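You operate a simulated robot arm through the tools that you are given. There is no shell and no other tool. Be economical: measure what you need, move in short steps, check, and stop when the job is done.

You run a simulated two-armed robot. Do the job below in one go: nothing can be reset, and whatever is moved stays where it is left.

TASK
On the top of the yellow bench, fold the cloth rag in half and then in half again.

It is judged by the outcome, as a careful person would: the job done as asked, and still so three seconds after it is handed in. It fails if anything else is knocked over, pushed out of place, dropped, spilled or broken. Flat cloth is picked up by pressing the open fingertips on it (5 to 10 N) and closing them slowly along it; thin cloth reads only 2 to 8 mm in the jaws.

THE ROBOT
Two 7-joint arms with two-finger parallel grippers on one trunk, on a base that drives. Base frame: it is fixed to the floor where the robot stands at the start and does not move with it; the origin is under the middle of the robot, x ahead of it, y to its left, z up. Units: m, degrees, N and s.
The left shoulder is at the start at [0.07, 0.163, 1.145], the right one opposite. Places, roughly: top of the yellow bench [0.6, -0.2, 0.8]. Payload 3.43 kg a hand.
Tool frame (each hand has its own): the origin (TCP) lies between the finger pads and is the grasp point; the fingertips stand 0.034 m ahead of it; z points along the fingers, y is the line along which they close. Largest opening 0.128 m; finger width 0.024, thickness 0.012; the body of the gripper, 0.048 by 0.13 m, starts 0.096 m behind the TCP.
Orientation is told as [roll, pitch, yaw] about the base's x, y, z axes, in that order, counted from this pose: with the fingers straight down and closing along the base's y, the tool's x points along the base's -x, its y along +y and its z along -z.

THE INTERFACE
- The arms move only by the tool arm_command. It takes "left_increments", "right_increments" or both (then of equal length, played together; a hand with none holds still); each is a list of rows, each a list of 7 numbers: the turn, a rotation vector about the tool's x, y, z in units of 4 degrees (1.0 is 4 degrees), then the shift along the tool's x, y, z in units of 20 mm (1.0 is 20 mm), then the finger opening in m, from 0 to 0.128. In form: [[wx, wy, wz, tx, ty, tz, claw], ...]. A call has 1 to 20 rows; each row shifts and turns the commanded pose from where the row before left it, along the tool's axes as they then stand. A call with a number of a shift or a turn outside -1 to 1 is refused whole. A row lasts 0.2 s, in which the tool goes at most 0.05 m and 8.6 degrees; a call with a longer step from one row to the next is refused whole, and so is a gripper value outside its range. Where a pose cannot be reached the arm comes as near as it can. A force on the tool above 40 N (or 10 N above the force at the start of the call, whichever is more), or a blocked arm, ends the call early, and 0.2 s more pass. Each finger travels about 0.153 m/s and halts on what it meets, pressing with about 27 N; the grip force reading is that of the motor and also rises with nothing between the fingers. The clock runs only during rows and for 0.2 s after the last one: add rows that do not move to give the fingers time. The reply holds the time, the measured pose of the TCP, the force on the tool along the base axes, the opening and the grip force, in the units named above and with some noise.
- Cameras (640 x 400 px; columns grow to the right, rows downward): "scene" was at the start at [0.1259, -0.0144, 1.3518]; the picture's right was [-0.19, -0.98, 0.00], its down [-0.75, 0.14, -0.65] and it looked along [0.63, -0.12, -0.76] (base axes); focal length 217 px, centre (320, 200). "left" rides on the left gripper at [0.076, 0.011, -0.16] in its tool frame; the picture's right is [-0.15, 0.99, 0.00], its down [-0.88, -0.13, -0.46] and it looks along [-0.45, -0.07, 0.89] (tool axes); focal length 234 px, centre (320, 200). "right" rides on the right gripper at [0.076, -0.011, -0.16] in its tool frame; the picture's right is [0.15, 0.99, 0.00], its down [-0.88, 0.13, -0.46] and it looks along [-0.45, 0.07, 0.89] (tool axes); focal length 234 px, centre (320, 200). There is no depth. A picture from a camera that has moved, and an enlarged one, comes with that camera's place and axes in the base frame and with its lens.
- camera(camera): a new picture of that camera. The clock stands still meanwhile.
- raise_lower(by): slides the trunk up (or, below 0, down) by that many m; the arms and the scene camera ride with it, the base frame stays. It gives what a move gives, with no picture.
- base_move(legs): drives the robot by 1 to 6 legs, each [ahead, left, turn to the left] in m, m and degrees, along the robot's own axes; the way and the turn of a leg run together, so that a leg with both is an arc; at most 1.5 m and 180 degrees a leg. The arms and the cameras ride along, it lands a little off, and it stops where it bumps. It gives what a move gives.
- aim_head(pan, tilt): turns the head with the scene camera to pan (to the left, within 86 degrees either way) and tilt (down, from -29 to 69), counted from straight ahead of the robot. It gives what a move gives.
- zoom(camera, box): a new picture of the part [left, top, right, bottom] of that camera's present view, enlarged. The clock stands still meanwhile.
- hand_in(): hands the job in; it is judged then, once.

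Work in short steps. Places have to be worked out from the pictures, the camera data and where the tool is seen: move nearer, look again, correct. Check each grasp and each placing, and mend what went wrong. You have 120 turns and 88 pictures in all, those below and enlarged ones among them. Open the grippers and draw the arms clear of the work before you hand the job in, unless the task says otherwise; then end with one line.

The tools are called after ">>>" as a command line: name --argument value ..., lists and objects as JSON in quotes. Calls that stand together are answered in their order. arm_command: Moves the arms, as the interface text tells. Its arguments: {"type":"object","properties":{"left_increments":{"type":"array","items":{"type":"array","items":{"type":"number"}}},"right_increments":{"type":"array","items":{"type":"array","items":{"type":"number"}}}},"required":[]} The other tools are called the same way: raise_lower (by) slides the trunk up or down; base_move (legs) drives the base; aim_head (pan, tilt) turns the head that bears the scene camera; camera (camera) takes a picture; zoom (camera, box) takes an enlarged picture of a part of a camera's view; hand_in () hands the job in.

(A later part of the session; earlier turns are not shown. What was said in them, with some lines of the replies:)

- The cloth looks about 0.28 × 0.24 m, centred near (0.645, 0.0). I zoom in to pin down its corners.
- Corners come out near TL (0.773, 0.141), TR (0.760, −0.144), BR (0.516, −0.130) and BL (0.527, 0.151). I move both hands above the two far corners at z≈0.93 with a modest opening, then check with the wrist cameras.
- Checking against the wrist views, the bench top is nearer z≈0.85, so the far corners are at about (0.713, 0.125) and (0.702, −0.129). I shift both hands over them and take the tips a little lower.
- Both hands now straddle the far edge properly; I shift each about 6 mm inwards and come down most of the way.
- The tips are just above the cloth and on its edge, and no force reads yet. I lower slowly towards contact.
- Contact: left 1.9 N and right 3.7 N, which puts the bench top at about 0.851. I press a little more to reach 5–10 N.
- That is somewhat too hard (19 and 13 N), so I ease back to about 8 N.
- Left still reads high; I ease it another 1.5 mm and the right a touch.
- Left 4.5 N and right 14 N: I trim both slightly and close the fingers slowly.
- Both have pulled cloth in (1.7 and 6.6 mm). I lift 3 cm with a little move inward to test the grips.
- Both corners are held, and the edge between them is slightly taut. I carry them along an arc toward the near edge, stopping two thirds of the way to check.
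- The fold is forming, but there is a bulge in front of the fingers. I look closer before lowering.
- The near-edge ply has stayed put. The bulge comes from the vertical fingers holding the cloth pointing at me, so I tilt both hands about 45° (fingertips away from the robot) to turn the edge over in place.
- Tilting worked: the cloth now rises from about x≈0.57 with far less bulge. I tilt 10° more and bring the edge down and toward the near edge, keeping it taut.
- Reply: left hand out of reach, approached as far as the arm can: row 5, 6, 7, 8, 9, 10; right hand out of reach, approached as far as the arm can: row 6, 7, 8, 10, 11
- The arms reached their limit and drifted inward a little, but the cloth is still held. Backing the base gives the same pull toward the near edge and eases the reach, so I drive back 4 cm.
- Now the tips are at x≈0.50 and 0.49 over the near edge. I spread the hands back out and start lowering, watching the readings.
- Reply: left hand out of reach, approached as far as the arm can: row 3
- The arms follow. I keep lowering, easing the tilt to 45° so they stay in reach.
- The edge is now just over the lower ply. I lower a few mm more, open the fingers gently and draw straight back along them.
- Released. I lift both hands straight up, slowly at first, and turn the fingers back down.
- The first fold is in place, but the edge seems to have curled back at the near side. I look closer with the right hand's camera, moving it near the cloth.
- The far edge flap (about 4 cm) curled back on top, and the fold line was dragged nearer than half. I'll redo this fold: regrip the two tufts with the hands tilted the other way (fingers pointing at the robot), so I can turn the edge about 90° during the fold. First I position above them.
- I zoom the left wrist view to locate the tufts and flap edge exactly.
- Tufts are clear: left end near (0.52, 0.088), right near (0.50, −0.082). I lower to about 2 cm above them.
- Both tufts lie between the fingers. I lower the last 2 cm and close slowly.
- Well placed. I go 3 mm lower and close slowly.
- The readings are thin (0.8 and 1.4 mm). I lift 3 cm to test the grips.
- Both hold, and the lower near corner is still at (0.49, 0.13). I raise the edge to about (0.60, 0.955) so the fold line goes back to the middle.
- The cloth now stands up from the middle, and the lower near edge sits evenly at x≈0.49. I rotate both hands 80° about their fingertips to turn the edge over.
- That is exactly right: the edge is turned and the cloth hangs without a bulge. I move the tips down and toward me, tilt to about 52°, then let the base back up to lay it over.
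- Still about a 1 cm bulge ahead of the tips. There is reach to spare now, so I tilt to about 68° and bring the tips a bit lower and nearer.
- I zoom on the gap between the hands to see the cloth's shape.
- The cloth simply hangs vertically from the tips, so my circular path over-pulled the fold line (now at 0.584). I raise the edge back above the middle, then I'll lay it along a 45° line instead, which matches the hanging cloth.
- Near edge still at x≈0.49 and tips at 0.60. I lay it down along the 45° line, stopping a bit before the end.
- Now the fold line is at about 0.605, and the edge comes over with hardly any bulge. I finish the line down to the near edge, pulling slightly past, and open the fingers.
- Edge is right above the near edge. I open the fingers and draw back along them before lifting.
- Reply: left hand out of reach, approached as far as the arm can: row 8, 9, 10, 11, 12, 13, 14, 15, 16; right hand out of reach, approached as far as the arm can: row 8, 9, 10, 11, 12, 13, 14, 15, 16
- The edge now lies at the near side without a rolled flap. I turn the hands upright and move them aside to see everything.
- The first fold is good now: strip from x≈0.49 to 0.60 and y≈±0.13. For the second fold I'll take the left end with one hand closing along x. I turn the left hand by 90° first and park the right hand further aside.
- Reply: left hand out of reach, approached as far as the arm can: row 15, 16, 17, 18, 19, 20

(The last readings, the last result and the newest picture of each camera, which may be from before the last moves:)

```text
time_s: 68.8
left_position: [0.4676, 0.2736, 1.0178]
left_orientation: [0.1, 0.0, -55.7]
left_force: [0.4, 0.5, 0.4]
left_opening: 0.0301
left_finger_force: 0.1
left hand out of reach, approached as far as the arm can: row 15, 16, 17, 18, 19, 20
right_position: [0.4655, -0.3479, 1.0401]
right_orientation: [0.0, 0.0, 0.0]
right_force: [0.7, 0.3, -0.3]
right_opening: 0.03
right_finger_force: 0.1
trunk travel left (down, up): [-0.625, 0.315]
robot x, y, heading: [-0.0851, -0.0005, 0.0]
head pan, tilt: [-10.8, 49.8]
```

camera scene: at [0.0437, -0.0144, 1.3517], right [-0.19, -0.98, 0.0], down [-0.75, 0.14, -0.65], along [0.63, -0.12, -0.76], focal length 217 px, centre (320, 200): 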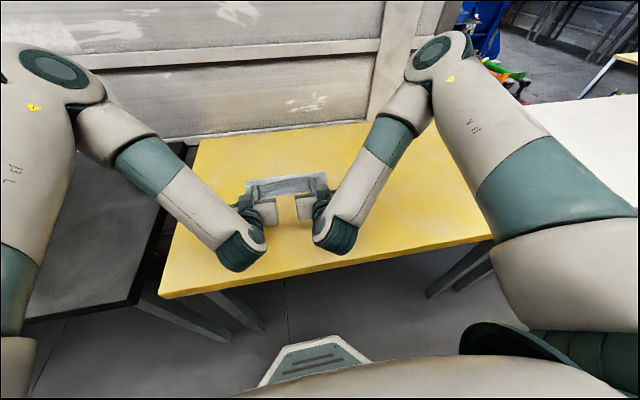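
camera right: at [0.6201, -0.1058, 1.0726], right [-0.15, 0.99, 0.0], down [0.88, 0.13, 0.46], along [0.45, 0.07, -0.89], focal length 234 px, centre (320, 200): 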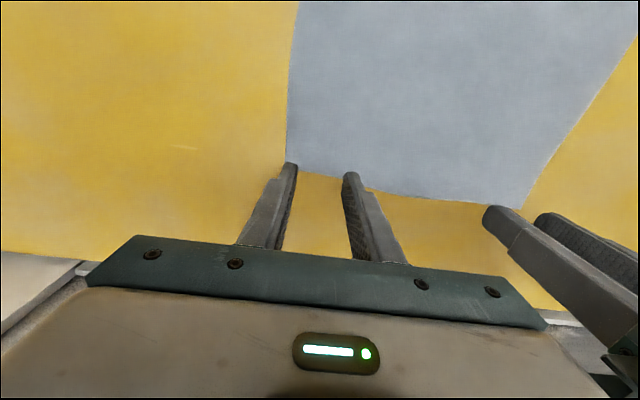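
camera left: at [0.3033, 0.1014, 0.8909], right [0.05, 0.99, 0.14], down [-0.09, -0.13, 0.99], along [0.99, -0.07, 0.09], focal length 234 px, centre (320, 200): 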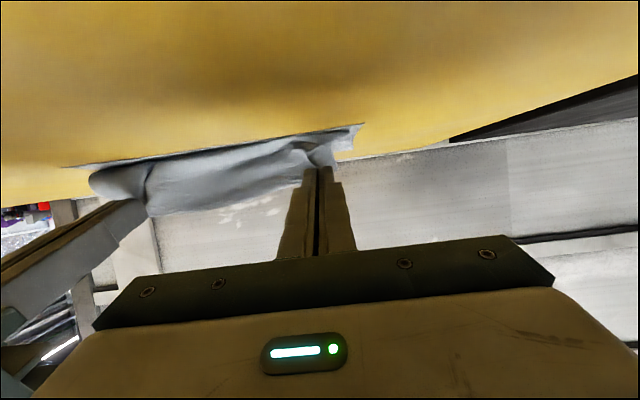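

Yaw this way stops at about −56°. I try the other direction, since the gripper is symmetric, moving the hand toward the cloth's left end as I go.

>>> arm_command --left_increments '[[0, 0, -1, 0, 0, 0, 0.03], [0, 0, -1, 0, 0, 0, 0.03], [0, 0, -1, 0, 0, 0, 0.03], [0, 0, -1, 0, 0, 0, 0.03], [0, 0, -1, 0, 0, 0, 0.03], [0, 0, -1, 0, 0, 0, 0.03], [0, 0, -1, 0, 0, 0, 0.03], [0, 0, -1, 0, 0, 0, 0.03], [0, 0, -1, 0, 0, 0, 0.03], [0, 0, -1, 0, 0, 0, 0.03], [0, 0, -1, 0, 0, 0, 0.03], [0, 0, -1, 0, 0, 0, 0.03], [0, 0, -1, 0, 0, 0, 0.03], [0, 0, -1, 0, 0, 0, 0.03], [0, 0, -1, 0, 0, 0, 0.03], [0, 0, -1, 0, 0, 0, 0.03], [0, 0, -1, 0, 0, 0, 0.03], [0, 0, -1, 0, 0, 0, 0.03], [0, 0, -1, 0, 0, 0, 0.03], [0, 0, -1, 0, 0, 0, 0.03]]'

>>> arm_command --left_increments '[[0, 0, -1, 0, 0, 0, 0.03], [0, 0, -1, 0, 0, 0, 0.03], [0, 0, -1, 0, 0, 0, 0.03], [0, 0, -1, 0, 0, 0, 0.03], [0, 0, -1, 0, 0, 0, 0.03], [0, 0, -1, 0, 0, 0, 0.03], [0, 0, -1, 0, 0, 0, 0.03], [0, 0, -1, 0, 0, 0, 0.03], [0, 0, -1, 0, 0, 0, 0.03], [0, 0, -1, 0, 0, 0, 0.03], [0, 0, -1, 0, 0, 0, 0.03], [0, 0, -1, 0, 0, 0, 0.03], [0, 0, -1, 0, 0, 0, 0.03], [0, 0, -1, 0, 0, 0, 0.03], [0, 0, -1, 0, 0, 0, 0.03], [0, 0, -1, 0, 0, 0, 0.03]]'

```text
time_s: 73.0
left_position: [0.4703, 0.2756, 1.0184]
left_orientation: [0.1, -0.2, 24.3]
left_force: [0.5, -0.5, 0.3]
left_opening: 0.03
left_finger_force: 0.0
right_position: [0.4652, -0.3479, 1.04]
right_orientation: [0.0, 0.0, -0.1]
right_force: [-0.1, 0.7, 0.8]
right_opening: 0.0298
right_finger_force: 0.0
trunk travel left (down, up): [-0.625, 0.315]
robot x, y, heading: [-0.0823, 0.0001, -0.4]
head pan, tilt: [-10.8, 49.8]
```

```text
time_s: 76.4
left_position: [0.4707, 0.2745, 1.0175]
left_orientation: [-0.1, -0.1, 88.3]
left_force: [-0.1, -0.3, 0.3]
left_opening: 0.03
left_finger_force: 0.0
right_position: [0.4664, -0.3485, 1.039]
right_orientation: [0.0, 0.0, 0.0]
right_force: [0.0, 0.1, 0.6]
right_opening: 0.0298
right_finger_force: 0.0
trunk travel left (down, up): [-0.625, 0.315]
robot x, y, heading: [-0.0856, 0.0043, -0.0]
head pan, tilt: [-10.8, 49.8]
```

Yaw 88° is fine this way. Before grasping I test in the air whether the left hand can take the final tilted pose over the right end; the right hand moves further out.

>>> arm_command --left_increments '[[0, 0, -0.42, 0.887, -0.19, 0, 0.03], [0, 0, 0, 0.887, -0.19, 0, 0.03], [0, 0, 0, 0.887, -0.19, 0, 0.03], [0, 0, 0, 0.887, -0.19, 0, 0.03], [0, 0, 0, 0.887, -0.19, 0, 0.03], [0, 0, 0, 0.887, -0.19, 0, 0.03], [0, 0, 0, 0.887, -0.19, 0, 0.03], [0, 0, 0, 0.887, -0.19, 0, 0.03], [0, 0, 0, 0.887, -0.19, 0, 0.03], [0, 0, 0, 0.887, -0.19, 0, 0.03], [0, 0, 0, 0.887, -0.19, 0, 0.03], [0, 0, 0, 0.887, -0.19, 0, 0.03], [0, 0, 0, 0.887, -0.19, 0, 0.03], [0, 0, 0, 0.887, -0.19, 0, 0.03], [0, 0, 0, 0.887, -0.19, 0, 0.03], [0, 0, 0, 0.887, -0.19, 0, 0.03], [0, 0, 0, 0.887, -0.19, 0, 0.03], [0, 0, 0, 0.887, -0.19, 0, 0.03], [0, 0, 0, 0.887, -0.19, 0, 0.03], [0, 0, 0, 0.887, -0.19, 0, 0.03]]' --right_increments '[[0, 0, 0, 0, -0.6, 0, 0.03], [0, 0, 0, 0, -0.6, 0, 0.03], [0, 0, 0, 0, -0.6, 0, 0.03], [0, 0, 0, 0, -0.6, 0, 0.03], [0, 0, 0, 0, -0.6, 0, 0.03], [0, 0, 0, 0, -0.6, 0, 0.03], [0, 0, 0, 0, -0.6, 0, 0.03], [0, 0, 0, 0, -0.6, 0, 0.03], [0, 0, 0, 0, -0.6, 0, 0.03], [0, 0, 0, 0, -0.6, 0, 0.03], [0, 0, 0, 0, -0.6, 0, 0.03], [0, 0, 0, 0, 0, 0, 0.03], [0, 0, 0, 0, 0, 0, 0.03], [0, 0, 0, 0, 0, 0, 0.03], [0, 0, 0, 0, 0, 0, 0.03], [0, 0, 0, 0, 0, 0, 0.03], [0, 0, 0, 0, 0, 0, 0.03], [0, 0, 0, 0, 0, 0, 0.03], [0, 0, 0, 0, 0, 0, 0.03], [0, 0, 0, 0, 0, 0, 0.03]]'

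>>> arm_command --left_increments '[[0, -1, 0, 0.119, 0, 0.2, 0.03], [0, -1, 0, 0.119, 0, 0.2, 0.03], [0, -1, 0, 0.119, 0, 0.2, 0.03], [0, -1, 0, 0.119, 0, 0.2, 0.03], [0, -1, 0, 0.119, 0, 0.2, 0.03], [0, -1, 0, 0.119, 0, 0, 0.03], [0, -1, 0, 0.119, 0, 0, 0.03], [0, -1, 0, 0.119, 0, 0, 0.03], [0, -1, 0, 0.119, 0, 0, 0.03], [0, -1, 0, 0.119, 0, 0, 0.03], [0, -1, 0, 0.119, 0, 0, 0.03], [0, -1, 0, 0.119, 0, 0, 0.03], [0, -1, 0, 0.119, 0, 0, 0.03]]'

>>> camera --camera "scene"

```text
time_s: 80.6
left_position: [0.545, -0.0801, 1.015]
left_orientation: [-0.1, 0.0, 89.9]
left_force: [0.5, -0.4, 0.1]
left_opening: 0.0299
left_finger_force: 0.0
right_position: [0.4645, -0.4815, 1.0404]
right_orientation: [0.0, 0.0, 0.0]
right_force: [0.4, 0.5, -0.1]
right_opening: 0.03
right_finger_force: 0.0
trunk travel left (down, up): [-0.625, 0.315]
robot x, y, heading: [-0.0818, -0.0018, 0.1]
head pan, tilt: [-10.8, 49.8]
```

```text
time_s: 83.4
left_position: [0.5194, -0.0475, 0.9818]
left_orientation: [-0.3, -51.9, 90.1]
left_force: [-0.3, -0.4, 0.5]
left_opening: 0.0302
left_finger_force: 0.0
left hand out of reach, approached as far as the arm can: row 10, 11, 12, 13
right_position: [0.4649, -0.4807, 1.0412]
right_orientation: [0.1, 0.0, 0.0]
right_force: [-1.4, 0.1, -0.6]
right_opening: 0.0297
right_finger_force: 0.1
trunk travel left (down, up): [-0.625, 0.315]
robot x, y, heading: [-0.0804, -0.0023, 0.0]
head pan, tilt: [-10.8, 49.8]
```

```text
31 pictures are left
camera scene: at [0.0435, -0.0145, 1.3518], right [-0.19, -0.98, 0.0], down [-0.75, 0.14, -0.65], along [0.63, -0.12, -0.76], focal length 217 px, centre (320, 200)
```

scene: 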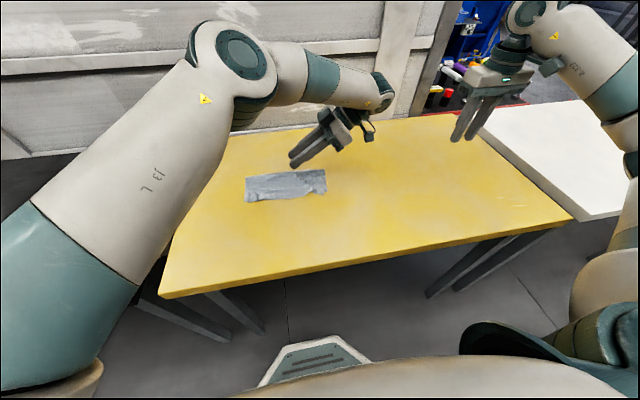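

The tilt is limited to about 36° there. Driving the base 0.2 m to the right puts the work in front of the left arm, which should help; I do that with the hands clear of the cloth and upright.

>>> arm_command --left_increments '[[0, 1, 0, 0, 0, -0.4, 0.03], [0, 1, 0, 0, 0, -0.4, 0.03], [0, 1, 0, 0, 0, -0.4, 0.03], [0, 1, 0, 0, 0, -0.4, 0.03], [0, 1, 0, 0, 0, -0.4, 0.03], [0, 1, 0, 0, 0, 0, 0.03], [0, 1, 0, 0, 0, 0, 0.03], [0, 1, 0, 0, 0, 0, 0.03], [0, 1, 0, 0, 0, 0, 0.03], [0, 1, 0, 0, 0, 0, 0.03], [0, 1, 0, 0, 0, 0, 0.03], [0, 1, 0, 0, 0, 0, 0.03], [0, 1, 0, 0, 0, 0, 0.03]]'

>>> base_move --legs '[[0, -0.2, 0]]'

```text
time_s: 86.2
left_position: [0.5202, -0.0739, 1.0096]
left_orientation: [0.0, 0.0, 89.8]
left_force: [-0.1, 0.2, -0.2]
left_opening: 0.0302
left_finger_force: 0.0
right_position: [0.4643, -0.4784, 1.0395]
right_orientation: [-0.1, 0.1, 0.0]
right_force: [0.0, 0.5, 0.0]
right_opening: 0.0301
right_finger_force: 0.1
trunk travel left (down, up): [-0.625, 0.315]
robot x, y, heading: [-0.0801, 0.0003, 0.0]
head pan, tilt: [-10.8, 49.8]
```

```text
time_s: 87.8
left_position: [0.5204, -0.2751, 1.009]
left_orientation: [-0.1, -0.1, 90.1]
left_force: [-0.1, 0.6, 0.4]
left_opening: 0.0302
left_finger_force: 0.1
right_position: [0.467, -0.6808, 1.0399]
right_orientation: [0.1, 0.0, 0.1]
right_force: [-0.4, 0.1, 0.0]
right_opening: 0.0297
right_finger_force: 0.1
trunk travel left (down, up): [-0.625, 0.315]
robot x, y, heading: [-0.0809, -0.1983, 0.0]
head pan, tilt: [-10.8, 49.8]
```

Now I test the tilted final pose again from here.

>>> arm_command --left_increments '[[0, 0, 0, -0.87, -0.19, 0.31, 0.03], [0, 0, 0, -0.87, -0.19, 0.31, 0.03], [0, 0, 0, -0.87, -0.19, 0.31, 0.03], [0, 0, 0, -0.87, -0.19, 0.31, 0.03], [0, 0, 0, -0.87, -0.19, 0.31, 0.03], [0, 0, 0, -0.87, -0.19, 0.31, 0.03], [0, 0, 0, -0.87, -0.19, 0.31, 0.03], [0, 0, 0, -0.87, -0.19, 0.31, 0.03], [0, -1, 0, 0.119, 0, 0, 0.03], [0, -1, 0, 0.119, 0, 0, 0.03], [0, -1, 0, 0.119, 0, 0, 0.03], [0, -1, 0, 0.119, 0, 0, 0.03], [0, -1, 0, 0.119, 0, 0, 0.03], [0, -1, 0, 0.119, 0, 0, 0.03], [0, -1, 0, 0.119, 0, 0, 0.03], [0, -1, 0, 0.119, 0, 0, 0.03], [0, -1, 0, 0.119, 0, 0, 0.03], [0, -1, 0, 0.119, 0, 0, 0.03], [0, -1, 0, 0.119, 0, 0, 0.03], [0, -1, 0, 0.119, 0, 0, 0.03]]'

```text
time_s: 92.0
left_position: [0.5509, -0.163, 0.9494]
left_orientation: [-0.1, -48.1, 90.2]
left_force: [0.8, 0.0, -0.7]
left_opening: 0.0301
left_finger_force: 0.1
right_position: [0.4663, -0.6818, 1.0412]
right_orientation: [0.0, 0.0, 0.1]
right_force: [0.5, 0.0, 0.1]
right_opening: 0.0299
right_finger_force: 0.1
trunk travel left (down, up): [-0.625, 0.315]
robot x, y, heading: [-0.0832, -0.1985, 0.1]
head pan, tilt: [-10.8, 49.8]
```

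Reach is good at 48° now. I return upright and travel to the left end of the strip.

>>> arm_command --left_increments '[[0, 1, 0, 0, 0, -0.2, 0.03], [0, 1, 0, 0, 0, -0.2, 0.03], [0, 1, 0, 0, 0, -0.2, 0.03], [0, 1, 0, 0, 0, 0, 0.03], [0, 1, 0, 0, 0, 0, 0.03], [0, 1, 0, 0, 0, 0, 0.03], [0, 1, 0, 0, 0, 0, 0.03], [0, 1, 0, 0, 0, 0, 0.03], [0, 1, 0, 0, 0, 0, 0.03], [0, 1, 0, 0, 0, 0, 0.03], [0, 1, 0, 0, 0, 0, 0.03], [0, 1, 0, 0, 0, 0, 0.03], [0, 0, 0, -1, 0, 0, 0.03], [0, 0, 0, -1, 0, 0, 0.03], [0, 0, 0, -1, 0, 0, 0.03], [0, 0, 0, -1, 0, 0, 0.03], [0, 0, 0, -1, 0, 0, 0.03], [0, 0, 0, -1, 0, 0, 0.03], [0, 0, 0, -1, 0, 0, 0.03], [0, 0, 0, -1, 0, 0, 0.03]]'

>>> arm_command --left_increments '[[0, 0, 0, -1, 0, 0, 0.03], [0, 0, 0, -1, 0, 0, 0.03], [0, 0, 0, -1, 0, 0, 0.03], [0, 0, 0, -1, 0, 0, 0.03], [0, 0, 0, -1, 0, 0, 0.03], [0, 0, 0, -1, 0, 0, 0.03], [0, 0, 0, -1, 0, 0, 0.03], [0, 1, 0, -0.119, 0, 0, 0.03], [0, 1, 0, -0.119, 0, 0, 0.03], [0, 1, 0, -0.119, 0, 0, 0.03], [0, 1, 0, -0.119, 0, 0, 0.03], [0, 1, 0, -0.119, 0, 0, 0.03], [0, 1, 0, -0.119, 0, 0, 0.03], [0, 1, 0, -0.119, 0, 0, 0.03], [0, 1, 0, -0.119, 0, 0, 0.03], [0, 1, 0, -0.119, 0, 0, 0.03]]'

>>> camera --camera "left"

>>> camera --camera "scene"

```text
time_s: 96.2
left_position: [0.5508, -0.0099, 0.9572]
left_orientation: [-0.1, -0.1, 90.1]
left_force: [-0.4, -0.3, 0.0]
left_opening: 0.03
left_finger_force: 0.0
right_position: [0.4666, -0.68, 1.0413]
right_orientation: [-0.1, -0.2, 0.1]
right_force: [-0.4, -0.1, -0.7]
right_opening: 0.0301
right_finger_force: 0.0
trunk travel left (down, up): [-0.625, 0.315]
robot x, y, heading: [-0.0857, -0.1962, 0.2]
head pan, tilt: [-10.8, 49.8]
```

```text
time_s: 99.6
left_position: [0.5514, 0.1497, 0.9521]
left_orientation: [-0.2, 36.0, 90.0]
left_force: [0.5, 0.3, -0.8]
left_opening: 0.0296
left_finger_force: 0.1
right_position: [0.4665, -0.681, 1.0406]
right_orientation: [0.0, 0.0, 0.1]
right_force: [0.3, -0.4, -0.3]
right_opening: 0.03
right_finger_force: 0.0
trunk travel left (down, up): [-0.625, 0.315]
robot x, y, heading: [-0.08, -0.2026, -0.1]
head pan, tilt: [-10.8, 49.8]
```

```text
30 pictures are left
camera left: at [0.5403, 0.1834, 1.1271], right [-0.99, 0.12, -0.09], down [0.13, 0.98, -0.15], along [0.07, -0.16, -0.98], focal length 234 px, centre (320, 200)
```

left: 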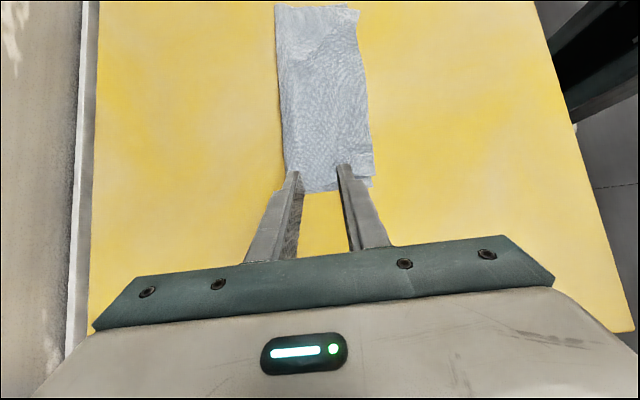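

```text
29 pictures are left
camera scene: at [0.0438, -0.2149, 1.3518], right [-0.19, -0.98, 0.0], down [-0.75, 0.14, -0.65], along [0.63, -0.12, -0.76], focal length 217 px, centre (320, 200)
```

scene: 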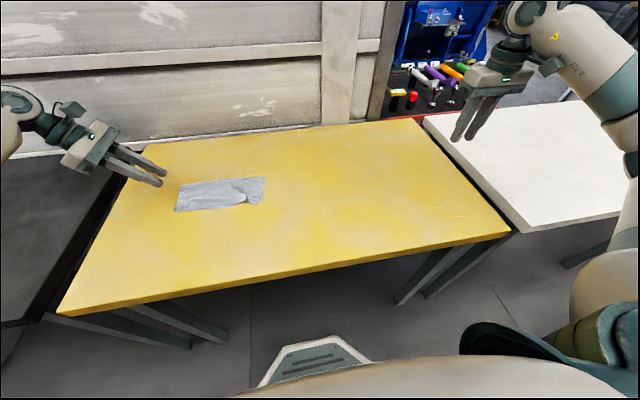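

I zoom in on the strip's left end.

>>> zoom --camera "left" --box '[256, 140, 400, 230]'

```text
4.44 times, centred on (328, 185) of left
camera zoom: at [0.5403, 0.1834, 1.1271], right [-0.99, 0.12, -0.09], down [0.13, 0.98, -0.15], along [0.07, -0.16, -0.98], focal length 1041 px, centre (284, 267)
```

zoom: 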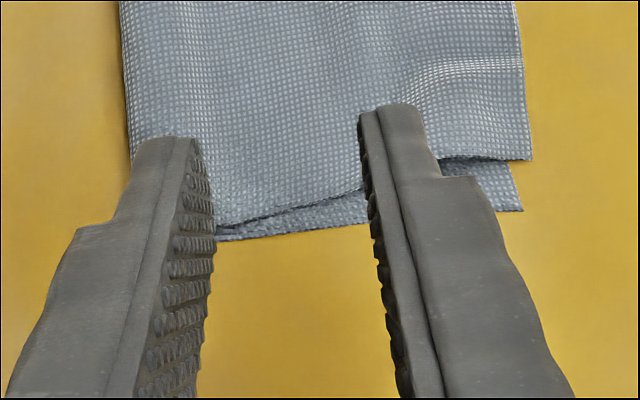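

Both plies are visible and nearly coincide around x≈0.555–0.575. I go to just above there, then touch down carefully.

>>> arm_command --left_increments '[[0, 0, 0, -0.178, -0.06, 0.546, 0.036], [0, 0, 0, -0.178, -0.06, 0.546, 0.036], [0, 0, 0, -0.178, -0.06, 0.546, 0.036], [0, 0, 0, -0.178, -0.06, 0.546, 0.036], [0, 0, 0, -0.178, -0.06, 0.546, 0.036], [0, 0, 0, -0.059, 0, 0.081, 0.036], [0, 0, 0, -0.059, 0, 0.081, 0.036], [0, 0, 0, -0.059, 0, 0.081, 0.036], [0, 0, 0, 0, 0, 0, 0.036]]'

>>> zoom --camera "left" --box '[240, 110, 400, 210]'

```text
time_s: 101.6
left_position: [0.5575, 0.1335, 0.892]
left_orientation: [-0.1, 35.8, 90.0]
left_force: [0.4, 0.1, 0.5]
left_opening: 0.0362
left_finger_force: 0.0
right_position: [0.4661, -0.6798, 1.0406]
right_orientation: [-0.1, -0.1, 0.1]
right_force: [0.3, -1.1, 0.9]
right_opening: 0.0302
right_finger_force: 0.1
trunk travel left (down, up): [-0.625, 0.315]
robot x, y, heading: [-0.0828, -0.2033, 0.3]
head pan, tilt: [-10.8, 49.8]
```

```text
4.00 times, centred on (320, 160) of left
camera zoom: at [0.5465, 0.1657, 1.0661], right [-0.99, 0.12, -0.09], down [0.13, 0.98, -0.15], along [0.07, -0.16, -0.99], focal length 937 px, centre (320, 360)
```

zoom: 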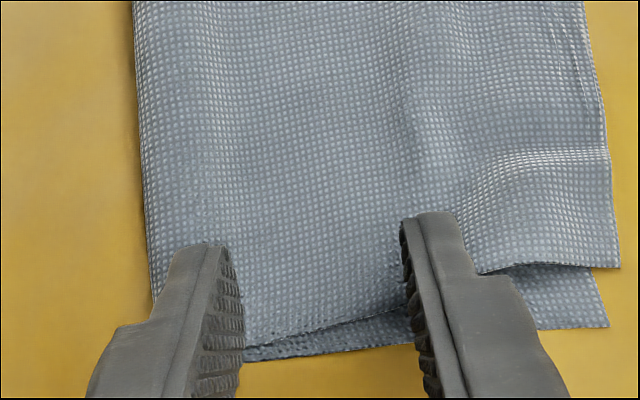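

Positioned well. I lower in 1.5 mm steps to contact and press.

>>> arm_command --left_increments '[[0, 0, 0, -0.044, 0, 0.061, 0.036], [0, 0, 0, -0.044, 0, 0.061, 0.036], [0, 0, 0, -0.044, 0, 0.061, 0.036], [0, 0, 0, 0, 0, 0, 0.036]]'

```text
time_s: 102.6
left_position: [0.5562, 0.1332, 0.8876]
left_orientation: [-0.1, 35.9, 90.0]
left_force: [-0.7, 0.2, 0.3]
left_opening: 0.0362
left_finger_force: 0.1
right_position: [0.4656, -0.681, 1.0402]
right_orientation: [0.0, -0.1, 0.1]
right_force: [-0.3, 0.8, 0.3]
right_opening: 0.0301
right_finger_force: 0.0
trunk travel left (down, up): [-0.625, 0.315]
robot x, y, heading: [-0.0808, -0.2045, -0.0]
head pan, tilt: [-10.8, 49.8]
```

No contact yet, so I continue.

>>> arm_command --left_increments '[[0, 0, 0, -0.044, 0, 0.061, 0.036], [0, 0, 0, -0.044, 0, 0.061, 0.036], [0, 0, 0, 0, 0, 0, 0.036]]'

```text
time_s: 103.4
left_position: [0.556, 0.1328, 0.8866]
left_orientation: [-0.1, 35.8, 89.9]
left_force: [0.4, 1.2, 6.6]
left_opening: 0.0358
left_finger_force: 0.0
right_position: [0.4657, -0.6805, 1.0412]
right_orientation: [0.1, 0.0, 0.1]
right_force: [-0.4, -0.3, -0.8]
right_opening: 0.0298
right_finger_force: 0.1
trunk travel left (down, up): [-0.625, 0.315]
robot x, y, heading: [-0.0849, -0.201, 0.1]
head pan, tilt: [-10.8, 49.8]
```

6.6 N: I press slightly more and close slowly.

>>> arm_command --left_increments '[[0, 0, 0, -0.018, 0, 0.024, 0.036], [0, 0, 0, 0, 0, 0, 0.033], [0, 0, 0, 0, 0, 0, 0.03], [0, 0, 0, 0, 0, 0, 0.027], [0, 0, 0, 0, 0, 0, 0.024], [0, 0, 0, 0, 0, 0, 0.021], [0, 0, 0, 0, 0, 0, 0.018], [0, 0, 0, 0, 0, 0, 0.015], [0, 0, 0, 0, 0, 0, 0.012], [0, 0, 0, 0, 0, 0, 0.009], [0, 0, 0, 0, 0, 0, 0.006], [0, 0, 0, 0, 0, 0, 0.003], [0, 0, 0, 0, 0, 0, 0], [0, 0, 0, 0, 0, 0, 0], [0, 0, 0, 0, 0, 0, 0]]'

>>> zoom --camera "left" --box '[240, 110, 400, 210]'

```text
time_s: 106.6
left_position: [0.5565, 0.1322, 0.8855]
left_orientation: [-0.2, 35.9, 90.1]
left_force: [2.0, 0.2, 16.5]
left_opening: 0.0024
left_finger_force: 27.0
right_position: [0.4633, -0.6804, 1.0423]
right_orientation: [0.0, -0.1, 0.1]
right_force: [0.3, 0.2, 0.3]
right_opening: 0.0302
right_finger_force: 0.0
trunk travel left (down, up): [-0.625, 0.315]
robot x, y, heading: [-0.0856, -0.1999, 0.2]
head pan, tilt: [-10.8, 49.8]
```

```text
4.00 times, centred on (320, 160) of left
camera zoom: at [0.5451, 0.1649, 1.0601], right [-0.99, 0.12, -0.09], down [0.13, 0.98, -0.15], along [0.07, -0.16, -0.99], focal length 937 px, centre (320, 360)
```

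zoom: 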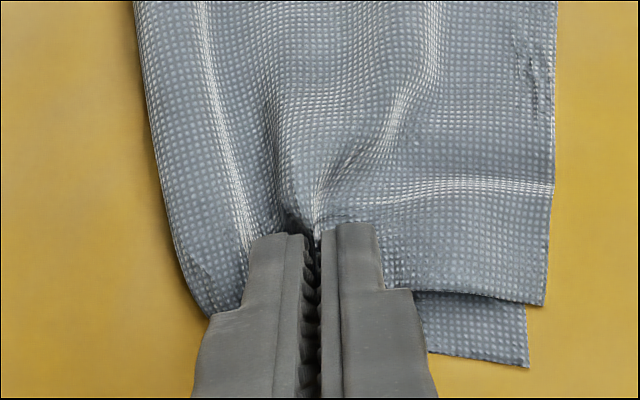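

Both plies appear to have been gathered. I lift 3 cm and check from the scene camera.

>>> arm_command --left_increments '[[0, 0, 0, 0.27, 0, -0.27, 0], [0, 0, 0, 0.27, 0, -0.27, 0], [0, 0, 0, 0.27, 0, -0.27, 0], [0, 0, 0, 0.27, 0, -0.27, 0], [0, 0, 0, 0, 0, 0, 0]]'

>>> zoom --camera "scene" --box '[150, 150, 278, 230]'

>>> zoom --camera "left" --box '[220, 70, 420, 195]'

```text
time_s: 107.8
left_position: [0.5563, 0.1298, 0.9143]
left_orientation: [-0.1, 35.9, 90.0]
left_force: [1.1, -0.6, 0.1]
left_opening: 0.0022
left_finger_force: 27.2
right_position: [0.4654, -0.6801, 1.04]
right_orientation: [0.0, 0.0, 0.2]
right_force: [-0.3, -0.6, -0.3]
right_opening: 0.03
right_finger_force: 0.1
trunk travel left (down, up): [-0.625, 0.315]
robot x, y, heading: [-0.0803, -0.1999, 0.2]
head pan, tilt: [-10.8, 49.8]
```

```text
5.00 times, centred on (214, 190) of scene
camera zoom: at [0.0438, -0.2153, 1.3517], right [-0.19, -0.98, 0.0], down [-0.75, 0.14, -0.65], along [0.63, -0.12, -0.76], focal length 1086 px, centre (850, 250)
```

zoom: 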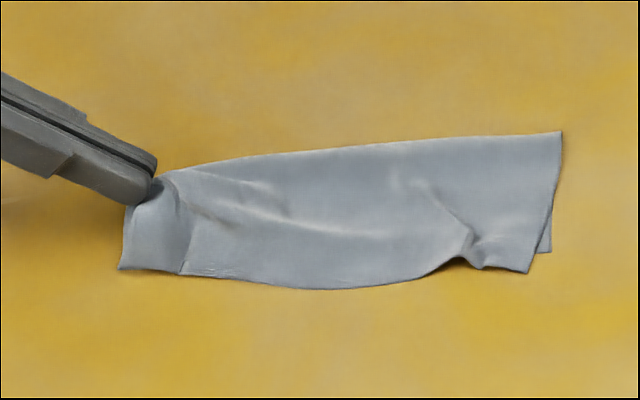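

```text
3.20 times, centred on (320, 132) of left
camera zoom: at [0.5457, 0.161, 1.0889], right [-0.99, 0.12, -0.09], down [0.13, 0.98, -0.15], along [0.07, -0.16, -0.99], focal length 749 px, centre (320, 416)
```

zoom: 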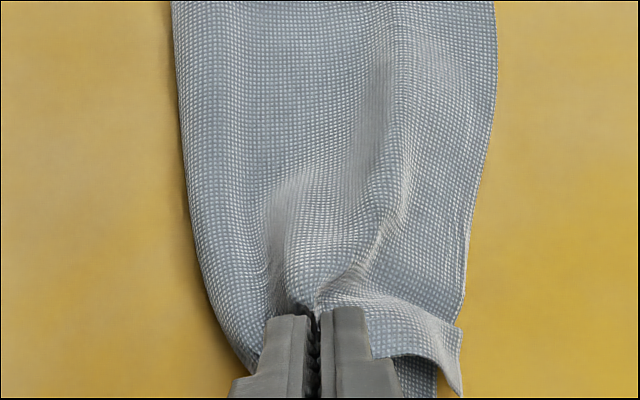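

I raise further to see whether both plies come along.

>>> arm_command --left_increments '[[0, 0, 0, 0.558, 0, -0.058, 0], [0, 0, 0, 0.558, 0, -0.058, 0], [0, 0, 0, 0.558, 0, -0.058, 0], [0, 0, 0, 0.558, 0, -0.058, 0], [0, 0, 0, 0.558, 0, -0.058, 0], [0, 0, 0, 0.558, 0, -0.058, 0], [0, 0, 0, 0, 0, 0, 0]]'

>>> zoom --camera "scene" --box '[150, 140, 278, 220]'

```text
time_s: 109.4
left_position: [0.5557, 0.0779, 0.9585]
left_orientation: [-0.1, 35.9, 90.0]
left_force: [-1.1, 0.0, -0.5]
left_opening: 0.0024
left_finger_force: 27.3
right_position: [0.4655, -0.6793, 1.0417]
right_orientation: [0.1, 0.0, 0.0]
right_force: [-0.3, 0.4, 0.9]
right_opening: 0.03
right_finger_force: 0.0
trunk travel left (down, up): [-0.625, 0.315]
robot x, y, heading: [-0.0841, -0.2009, 0.1]
head pan, tilt: [-10.8, 49.8]
```

```text
5.00 times, centred on (214, 180) of scene
camera zoom: at [0.0438, -0.2151, 1.3518], right [-0.19, -0.98, 0.0], down [-0.75, 0.14, -0.65], along [0.63, -0.12, -0.76], focal length 1086 px, centre (850, 300)
```

zoom: 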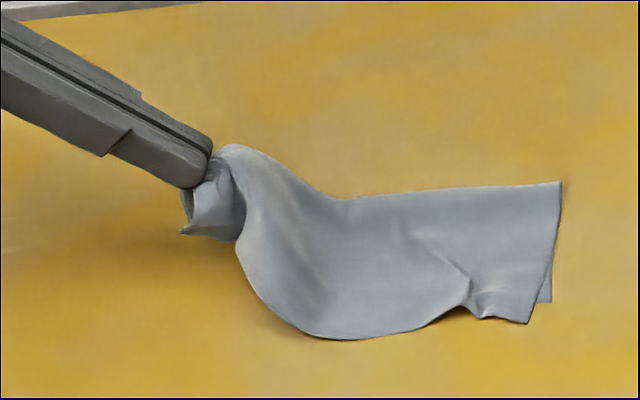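

Both plies came up cleanly. I carry the end above the middle (y≈0) and then rotate the hand about the tip.

>>> arm_command --left_increments '[[0, 0, 0, 0.51, 0, 0.05, 0], [0, 0, 0, 0.51, 0, 0.05, 0], [0, 0, 0, 0.51, 0, 0.05, 0], [0, 0, 0, 0.51, 0, 0.05, 0], [0, 0, 0, 0.51, 0, 0.05, 0], [0, 0, 0, 0.51, 0, 0.05, 0], [0, -1, 0, 0.119, 0, 0, 0], [0, -1, 0, 0.119, 0, 0, 0], [0, -1, 0, 0.119, 0, 0, 0], [0, -1, 0, 0.119, 0, 0, 0], [0, -1, 0, 0.119, 0, 0, 0], [0, -1, 0, 0.119, 0, 0, 0], [0, -1, 0, 0.119, 0, 0, 0], [0, -1, 0, 0.119, 0, 0, 0], [0, -1, 0, 0.119, 0, 0, 0], [0, -1, 0, 0.119, 0, 0, 0]]'

>>> arm_command --left_increments '[[0, -1, 0, 0.119, 0, 0, 0], [0, -1, 0, 0.119, 0, 0, 0], [0, -1, 0, 0.119, 0, 0, 0], [0, -1, 0, 0.119, 0, 0, 0], [0, -1, 0, 0.119, 0, 0, 0], [0, -1, 0, 0.119, 0, 0, 0], [0, -1, 0, 0.119, 0, 0, 0], [0, -1, 0, 0.119, 0, 0, 0], [0, -1, 0, 0.119, 0, 0, 0], [0, -1, 0, 0.119, 0, 0, 0], [0, 0, 0, 0, 0, 0, 0]]'

>>> zoom --camera "scene" --box '[150, 130, 310, 230]'

>>> camera --camera "left"

```text
time_s: 112.8
left_position: [0.5562, 0.0025, 0.9978]
left_orientation: [-0.2, -4.2, 90.1]
left_force: [-0.1, -0.1, -0.2]
left_opening: 0.0024
left_finger_force: 27.3
right_position: [0.4664, -0.6796, 1.0406]
right_orientation: [0.1, 0.0, 0.0]
right_force: [0.0, -1.1, -0.2]
right_opening: 0.0302
right_finger_force: 0.1
trunk travel left (down, up): [-0.625, 0.315]
robot x, y, heading: [-0.0824, -0.1992, 0.3]
head pan, tilt: [-10.8, 49.8]
```

```text
time_s: 115.2
left_position: [0.5564, -0.0181, 0.989]
left_orientation: [-0.1, -44.2, 90.2]
left_force: [0.3, 0.1, -0.1]
left_opening: 0.0022
left_finger_force: 26.9
right_position: [0.4653, -0.6788, 1.0394]
right_orientation: [0.0, -0.1, 0.1]
right_force: [0.0, 0.6, -0.1]
right_opening: 0.0304
right_finger_force: 0.1
trunk travel left (down, up): [-0.625, 0.315]
robot x, y, heading: [-0.0823, -0.1974, 0.3]
head pan, tilt: [-10.8, 49.8]
```

```text
4.00 times, centred on (230, 180) of scene
camera zoom: at [0.0437, -0.2148, 1.3518], right [-0.19, -0.98, 0.0], down [-0.75, 0.14, -0.65], along [0.63, -0.12, -0.76], focal length 869 px, centre (680, 280)
```

zoom: 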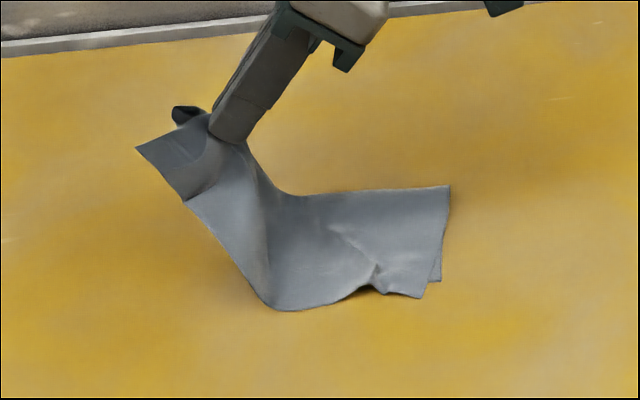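

```text
21 pictures are left
camera left: at [0.5468, -0.1837, 1.0508], right [-0.99, 0.1, 0.1], down [0.13, 0.32, 0.94], along [0.07, 0.94, -0.33], focal length 234 px, centre (320, 200)
```

left: 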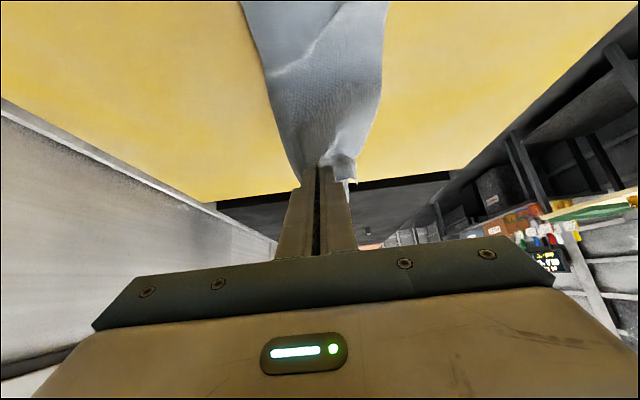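

Cloth stands up nicely above the middle, and the right end has not moved (y≈−0.12). I lay it along the 45° line toward the right end, stopping three quarters of the way.

>>> arm_command --left_increments '[[0, 0, 0, 0.525, 0.018, -0.033, 0], [0, 0, 0, 0.525, 0.018, -0.033, 0], [0, 0, 0, 0.525, 0.018, -0.033, 0], [0, 0, 0, 0.525, 0.018, -0.033, 0], [0, 0, 0, 0.525, 0.018, -0.033, 0], [0, 0, 0, 0.525, 0.018, -0.033, 0], [0, 0, 0, 0.525, 0.018, -0.033, 0], [0, 0, 0, 0.525, 0.018, -0.033, 0], [0, 0, 0, 0.525, 0.018, -0.033, 0], [0, 0, 0, 0.525, 0.018, -0.033, 0], [0, 0, 0, 0.525, 0.018, -0.033, 0], [0, -1, 0, 0.119, 0, 0, 0], [0, -1, 0, 0.119, 0, 0, 0], [0, -1, 0, 0.119, 0, 0, 0], [0, 0, 0, 0, 0, 0, 0]]'

>>> zoom --camera "scene" --box '[150, 130, 310, 230]'

>>> camera --camera "left"

```text
time_s: 118.4
left_position: [0.5517, -0.1125, 0.9089]
left_orientation: [-0.1, -56.1, 90.2]
left_force: [-0.8, 0.0, 0.5]
left_opening: 0.0021
left_finger_force: 26.9
right_position: [0.4654, -0.6797, 1.0405]
right_orientation: [0.0, 0.0, 0.1]
right_force: [-1.1, 0.0, -0.2]
right_opening: 0.0302
right_finger_force: 0.1
trunk travel left (down, up): [-0.625, 0.315]
robot x, y, heading: [-0.0818, -0.2029, -0.0]
head pan, tilt: [-10.8, 49.8]
```

```text
4.00 times, centred on (230, 180) of scene
camera zoom: at [0.0438, -0.2149, 1.3518], right [-0.19, -0.98, 0.0], down [-0.75, 0.14, -0.65], along [0.63, -0.12, -0.76], focal length 869 px, centre (680, 280)
```

zoom: 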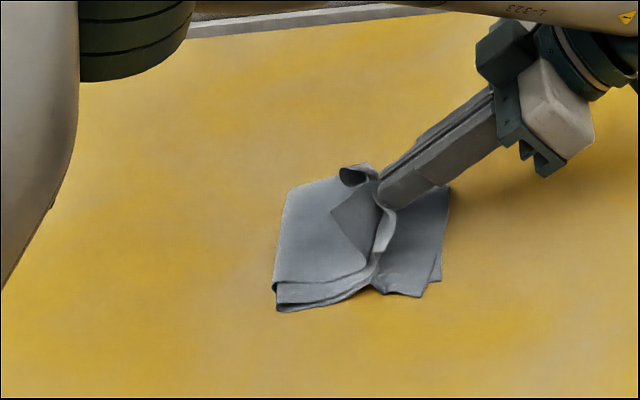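

```text
19 pictures are left
camera left: at [0.5425, -0.2867, 0.9359], right [-0.99, 0.08, 0.12], down [0.13, 0.11, 0.99], along [0.07, 0.99, -0.12], focal length 234 px, centre (320, 200)
```

left: 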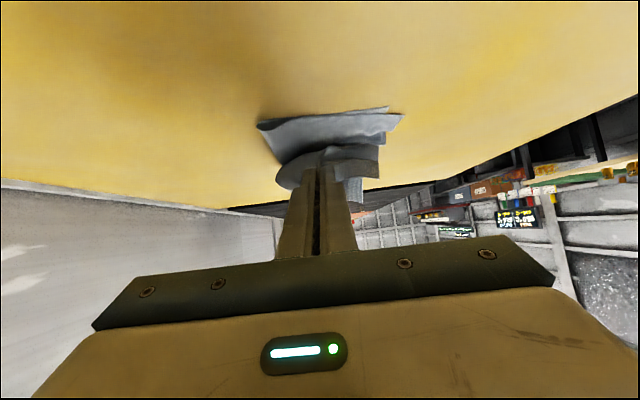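

The fold line lies at y≈0.005, just as wanted. I finish down to the right end, slightly past it, before releasing.

>>> arm_command --left_increments '[[0, 0, 0, 0.31, 0, -0.132, 0], [0, 0, 0, 0.31, 0, -0.132, 0], [0, 0, 0, 0.31, 0, -0.132, 0], [0, 0, 0, 0.31, 0, -0.132, 0], [0, 0, 0, 0.31, 0, -0.132, 0], [0, 0, 0, 0.31, 0, -0.132, 0], [0, 0, 0, 0, 0, 0, 0]]'

>>> zoom --camera "scene" --box '[190, 150, 302, 220]'

```text
time_s: 120.0
left_position: [0.551, -0.1461, 0.8873]
left_orientation: [-0.2, -56.1, 90.1]
left_force: [0.3, 0.3, 0.3]
left_opening: 0.0024
left_finger_force: 26.5
right_position: [0.4667, -0.6796, 1.0397]
right_orientation: [0.0, 0.0, 0.1]
right_force: [-1.5, -0.5, 0.7]
right_opening: 0.0301
right_finger_force: 0.1
trunk travel left (down, up): [-0.625, 0.315]
robot x, y, heading: [-0.0797, -0.1973, 0.2]
head pan, tilt: [-10.8, 49.8]
```

```text
5.71 times, centred on (246, 185) of scene
camera zoom: at [0.0438, -0.2152, 1.3518], right [-0.19, -0.98, 0.0], down [-0.75, 0.14, -0.65], along [0.63, -0.12, -0.76], focal length 1242 px, centre (743, 286)
```

zoom: 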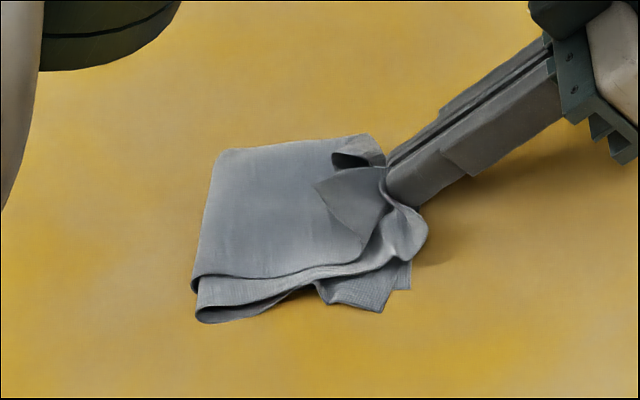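

I release gently and draw back along the fingers.

>>> arm_command --left_increments '[[0, 0, 0, 0, 0, 0, 0.006], [0, 0, 0, 0, 0, 0, 0.014], [0, 0, 0, 0, 0, 0, 0.022], [0, 0, 0, 0, 0, 0, 0.03], [0, 0, 0, 0, 0, -0.2, 0.03], [0, 0, 0, 0, 0, -0.4, 0.03], [0, 0, 0, 0, 0, -0.5, 0.03], [0, 0, 0, 0, 0, -0.6, 0.03], [0, 0, 0, -0.2, 0, -0.6, 0.03], [0, 0, 0, -0.5, 0, -0.5, 0.03], [0, 1, 0, -0.6, 0, -0.4, 0.03], [0, 1, 0, -0.6, 0, -0.4, 0.03], [0, 1, 0, -0.6, 0, -0.4, 0.03], [0, 1, 0, 0, 0, -0.4, 0.03], [0, 1, 0, 0, 0, -0.4, 0.03], [0, 1, 0, 0, 0, 0, 0.03], [0, 1, 0, 0, 0, 0, 0.03], [0, 1, 0, 0, 0, 0, 0.03]]'

>>> zoom --camera "scene" --box '[190, 150, 302, 220]'

```text
time_s: 123.8
left_position: [0.552, -0.1927, 0.9846]
left_orientation: [0.0, -24.0, 90.1]
left_force: [-0.1, 0.4, 0.7]
left_opening: 0.0298
left_finger_force: 0.1
right_position: [0.4659, -0.6792, 1.0416]
right_orientation: [-0.1, 0.0, 0.1]
right_force: [0.4, 0.4, -0.2]
right_opening: 0.0298
right_finger_force: 0.0
trunk travel left (down, up): [-0.625, 0.315]
robot x, y, heading: [-0.0833, -0.2018, 0.3]
head pan, tilt: [-10.8, 49.8]
```

```text
5.71 times, centred on (246, 185) of scene
camera zoom: at [0.0438, -0.2146, 1.3518], right [-0.19, -0.98, 0.0], down [-0.75, 0.14, -0.65], along [0.63, -0.12, -0.76], focal length 1242 px, centre (743, 286)
```

zoom: 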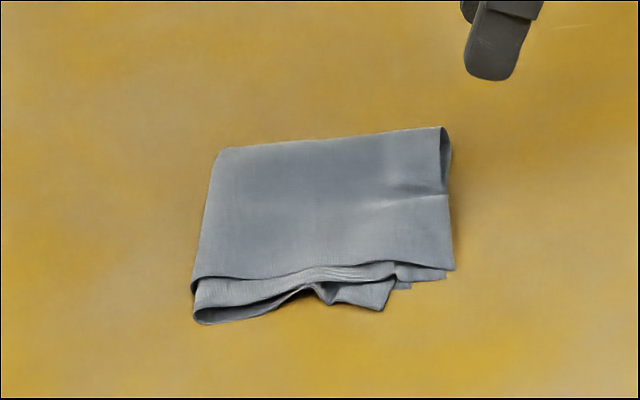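

That settled into a neat quarter fold, with edges aligned to within about 2 cm. I move the left hand well clear and take a final look.

>>> arm_command --left_increments '[[0, 1, 0, 0, 0, -0.6, 0.06], [0, 1, 0, 0, 0, -0.6, 0.06], [0, 1, 0, 0, 0, -0.6, 0.06], [0, 1, 0, 0, 0, -0.6, 0.06], [0, 1, 0, 0, 0, -0.6, 0.06], [0, 1, 0, 0, 0, -0.6, 0.06], [0, 0, 0, 0.5, 0, -0.5, 0.06], [0, 0, 0, 0.5, 0, -0.5, 0.06], [0, 0, 0, 0.5, 0, 0, 0.06], [0, 0, 0, 0.5, 0, 0, 0.06], [0, 0, 0, 0, 0, 0, 0.06]]'

>>> camera --camera "scene"

>>> zoom --camera "scene" --box '[206, 156, 286, 206]'

>>> camera --camera "left"

```text
time_s: 126.2
left_position: [0.5511, -0.2491, 1.0727]
left_orientation: [-0.1, -0.1, 90.1]
left_force: [-0.3, -0.1, -0.5]
left_opening: 0.0602
left_finger_force: 0.1
right_position: [0.467, -0.6795, 1.0409]
right_orientation: [0.0, 0.0, 0.1]
right_force: [-0.4, 0.3, 0.3]
right_opening: 0.0301
right_finger_force: 0.1
trunk travel left (down, up): [-0.625, 0.315]
robot x, y, heading: [-0.0798, -0.2003, 0.1]
head pan, tilt: [-10.8, 49.8]
```

```text
16 pictures are left
camera scene: at [0.0437, -0.2149, 1.3518], right [-0.19, -0.98, 0.0], down [-0.75, 0.14, -0.65], along [0.63, -0.12, -0.76], focal length 217 px, centre (320, 200)
```

scene: 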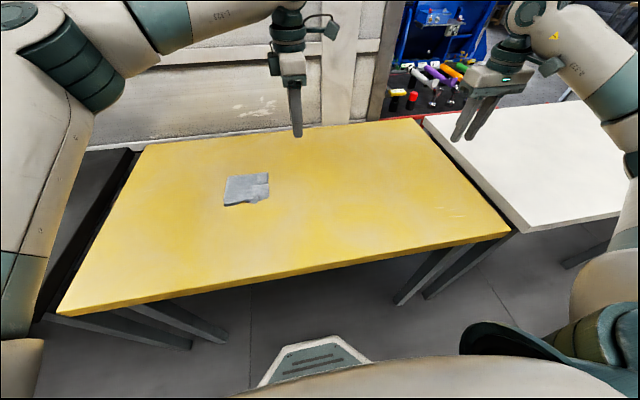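

```text
8.00 times, centred on (246, 181) of scene
camera zoom: at [0.0437, -0.2149, 1.3518], right [-0.19, -0.98, 0.0], down [-0.75, 0.14, -0.65], along [0.63, -0.12, -0.76], focal length 1738 px, centre (912, 352)
```

zoom: 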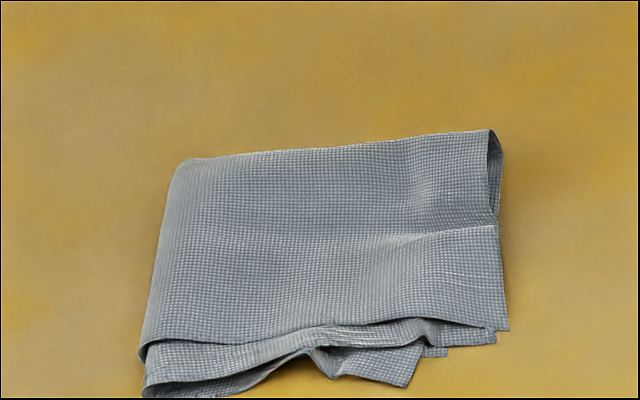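

```text
14 pictures are left
camera left: at [0.5415, -0.3251, 1.2338], right [-0.99, 0.14, 0.0], down [0.13, 0.88, 0.46], along [0.07, 0.45, -0.89], focal length 234 px, centre (320, 200)
```

left: 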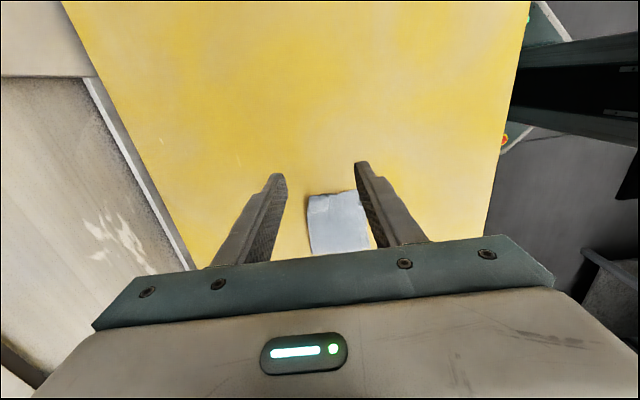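

The rag is a compact square about 0.11 × 0.125 m, folded in half twice. Both grippers are open and clear, and I see nothing else disturbed, so I hand it in.

>>> hand_in

```text
The job is handed in.
```

The rag is folded in half and then in half again on the yellow bench, about 0.11 × 0.125 m. Its layers are up to about 2.5 cm out of line on the side nearest the robot, and the stack is slightly puffy.
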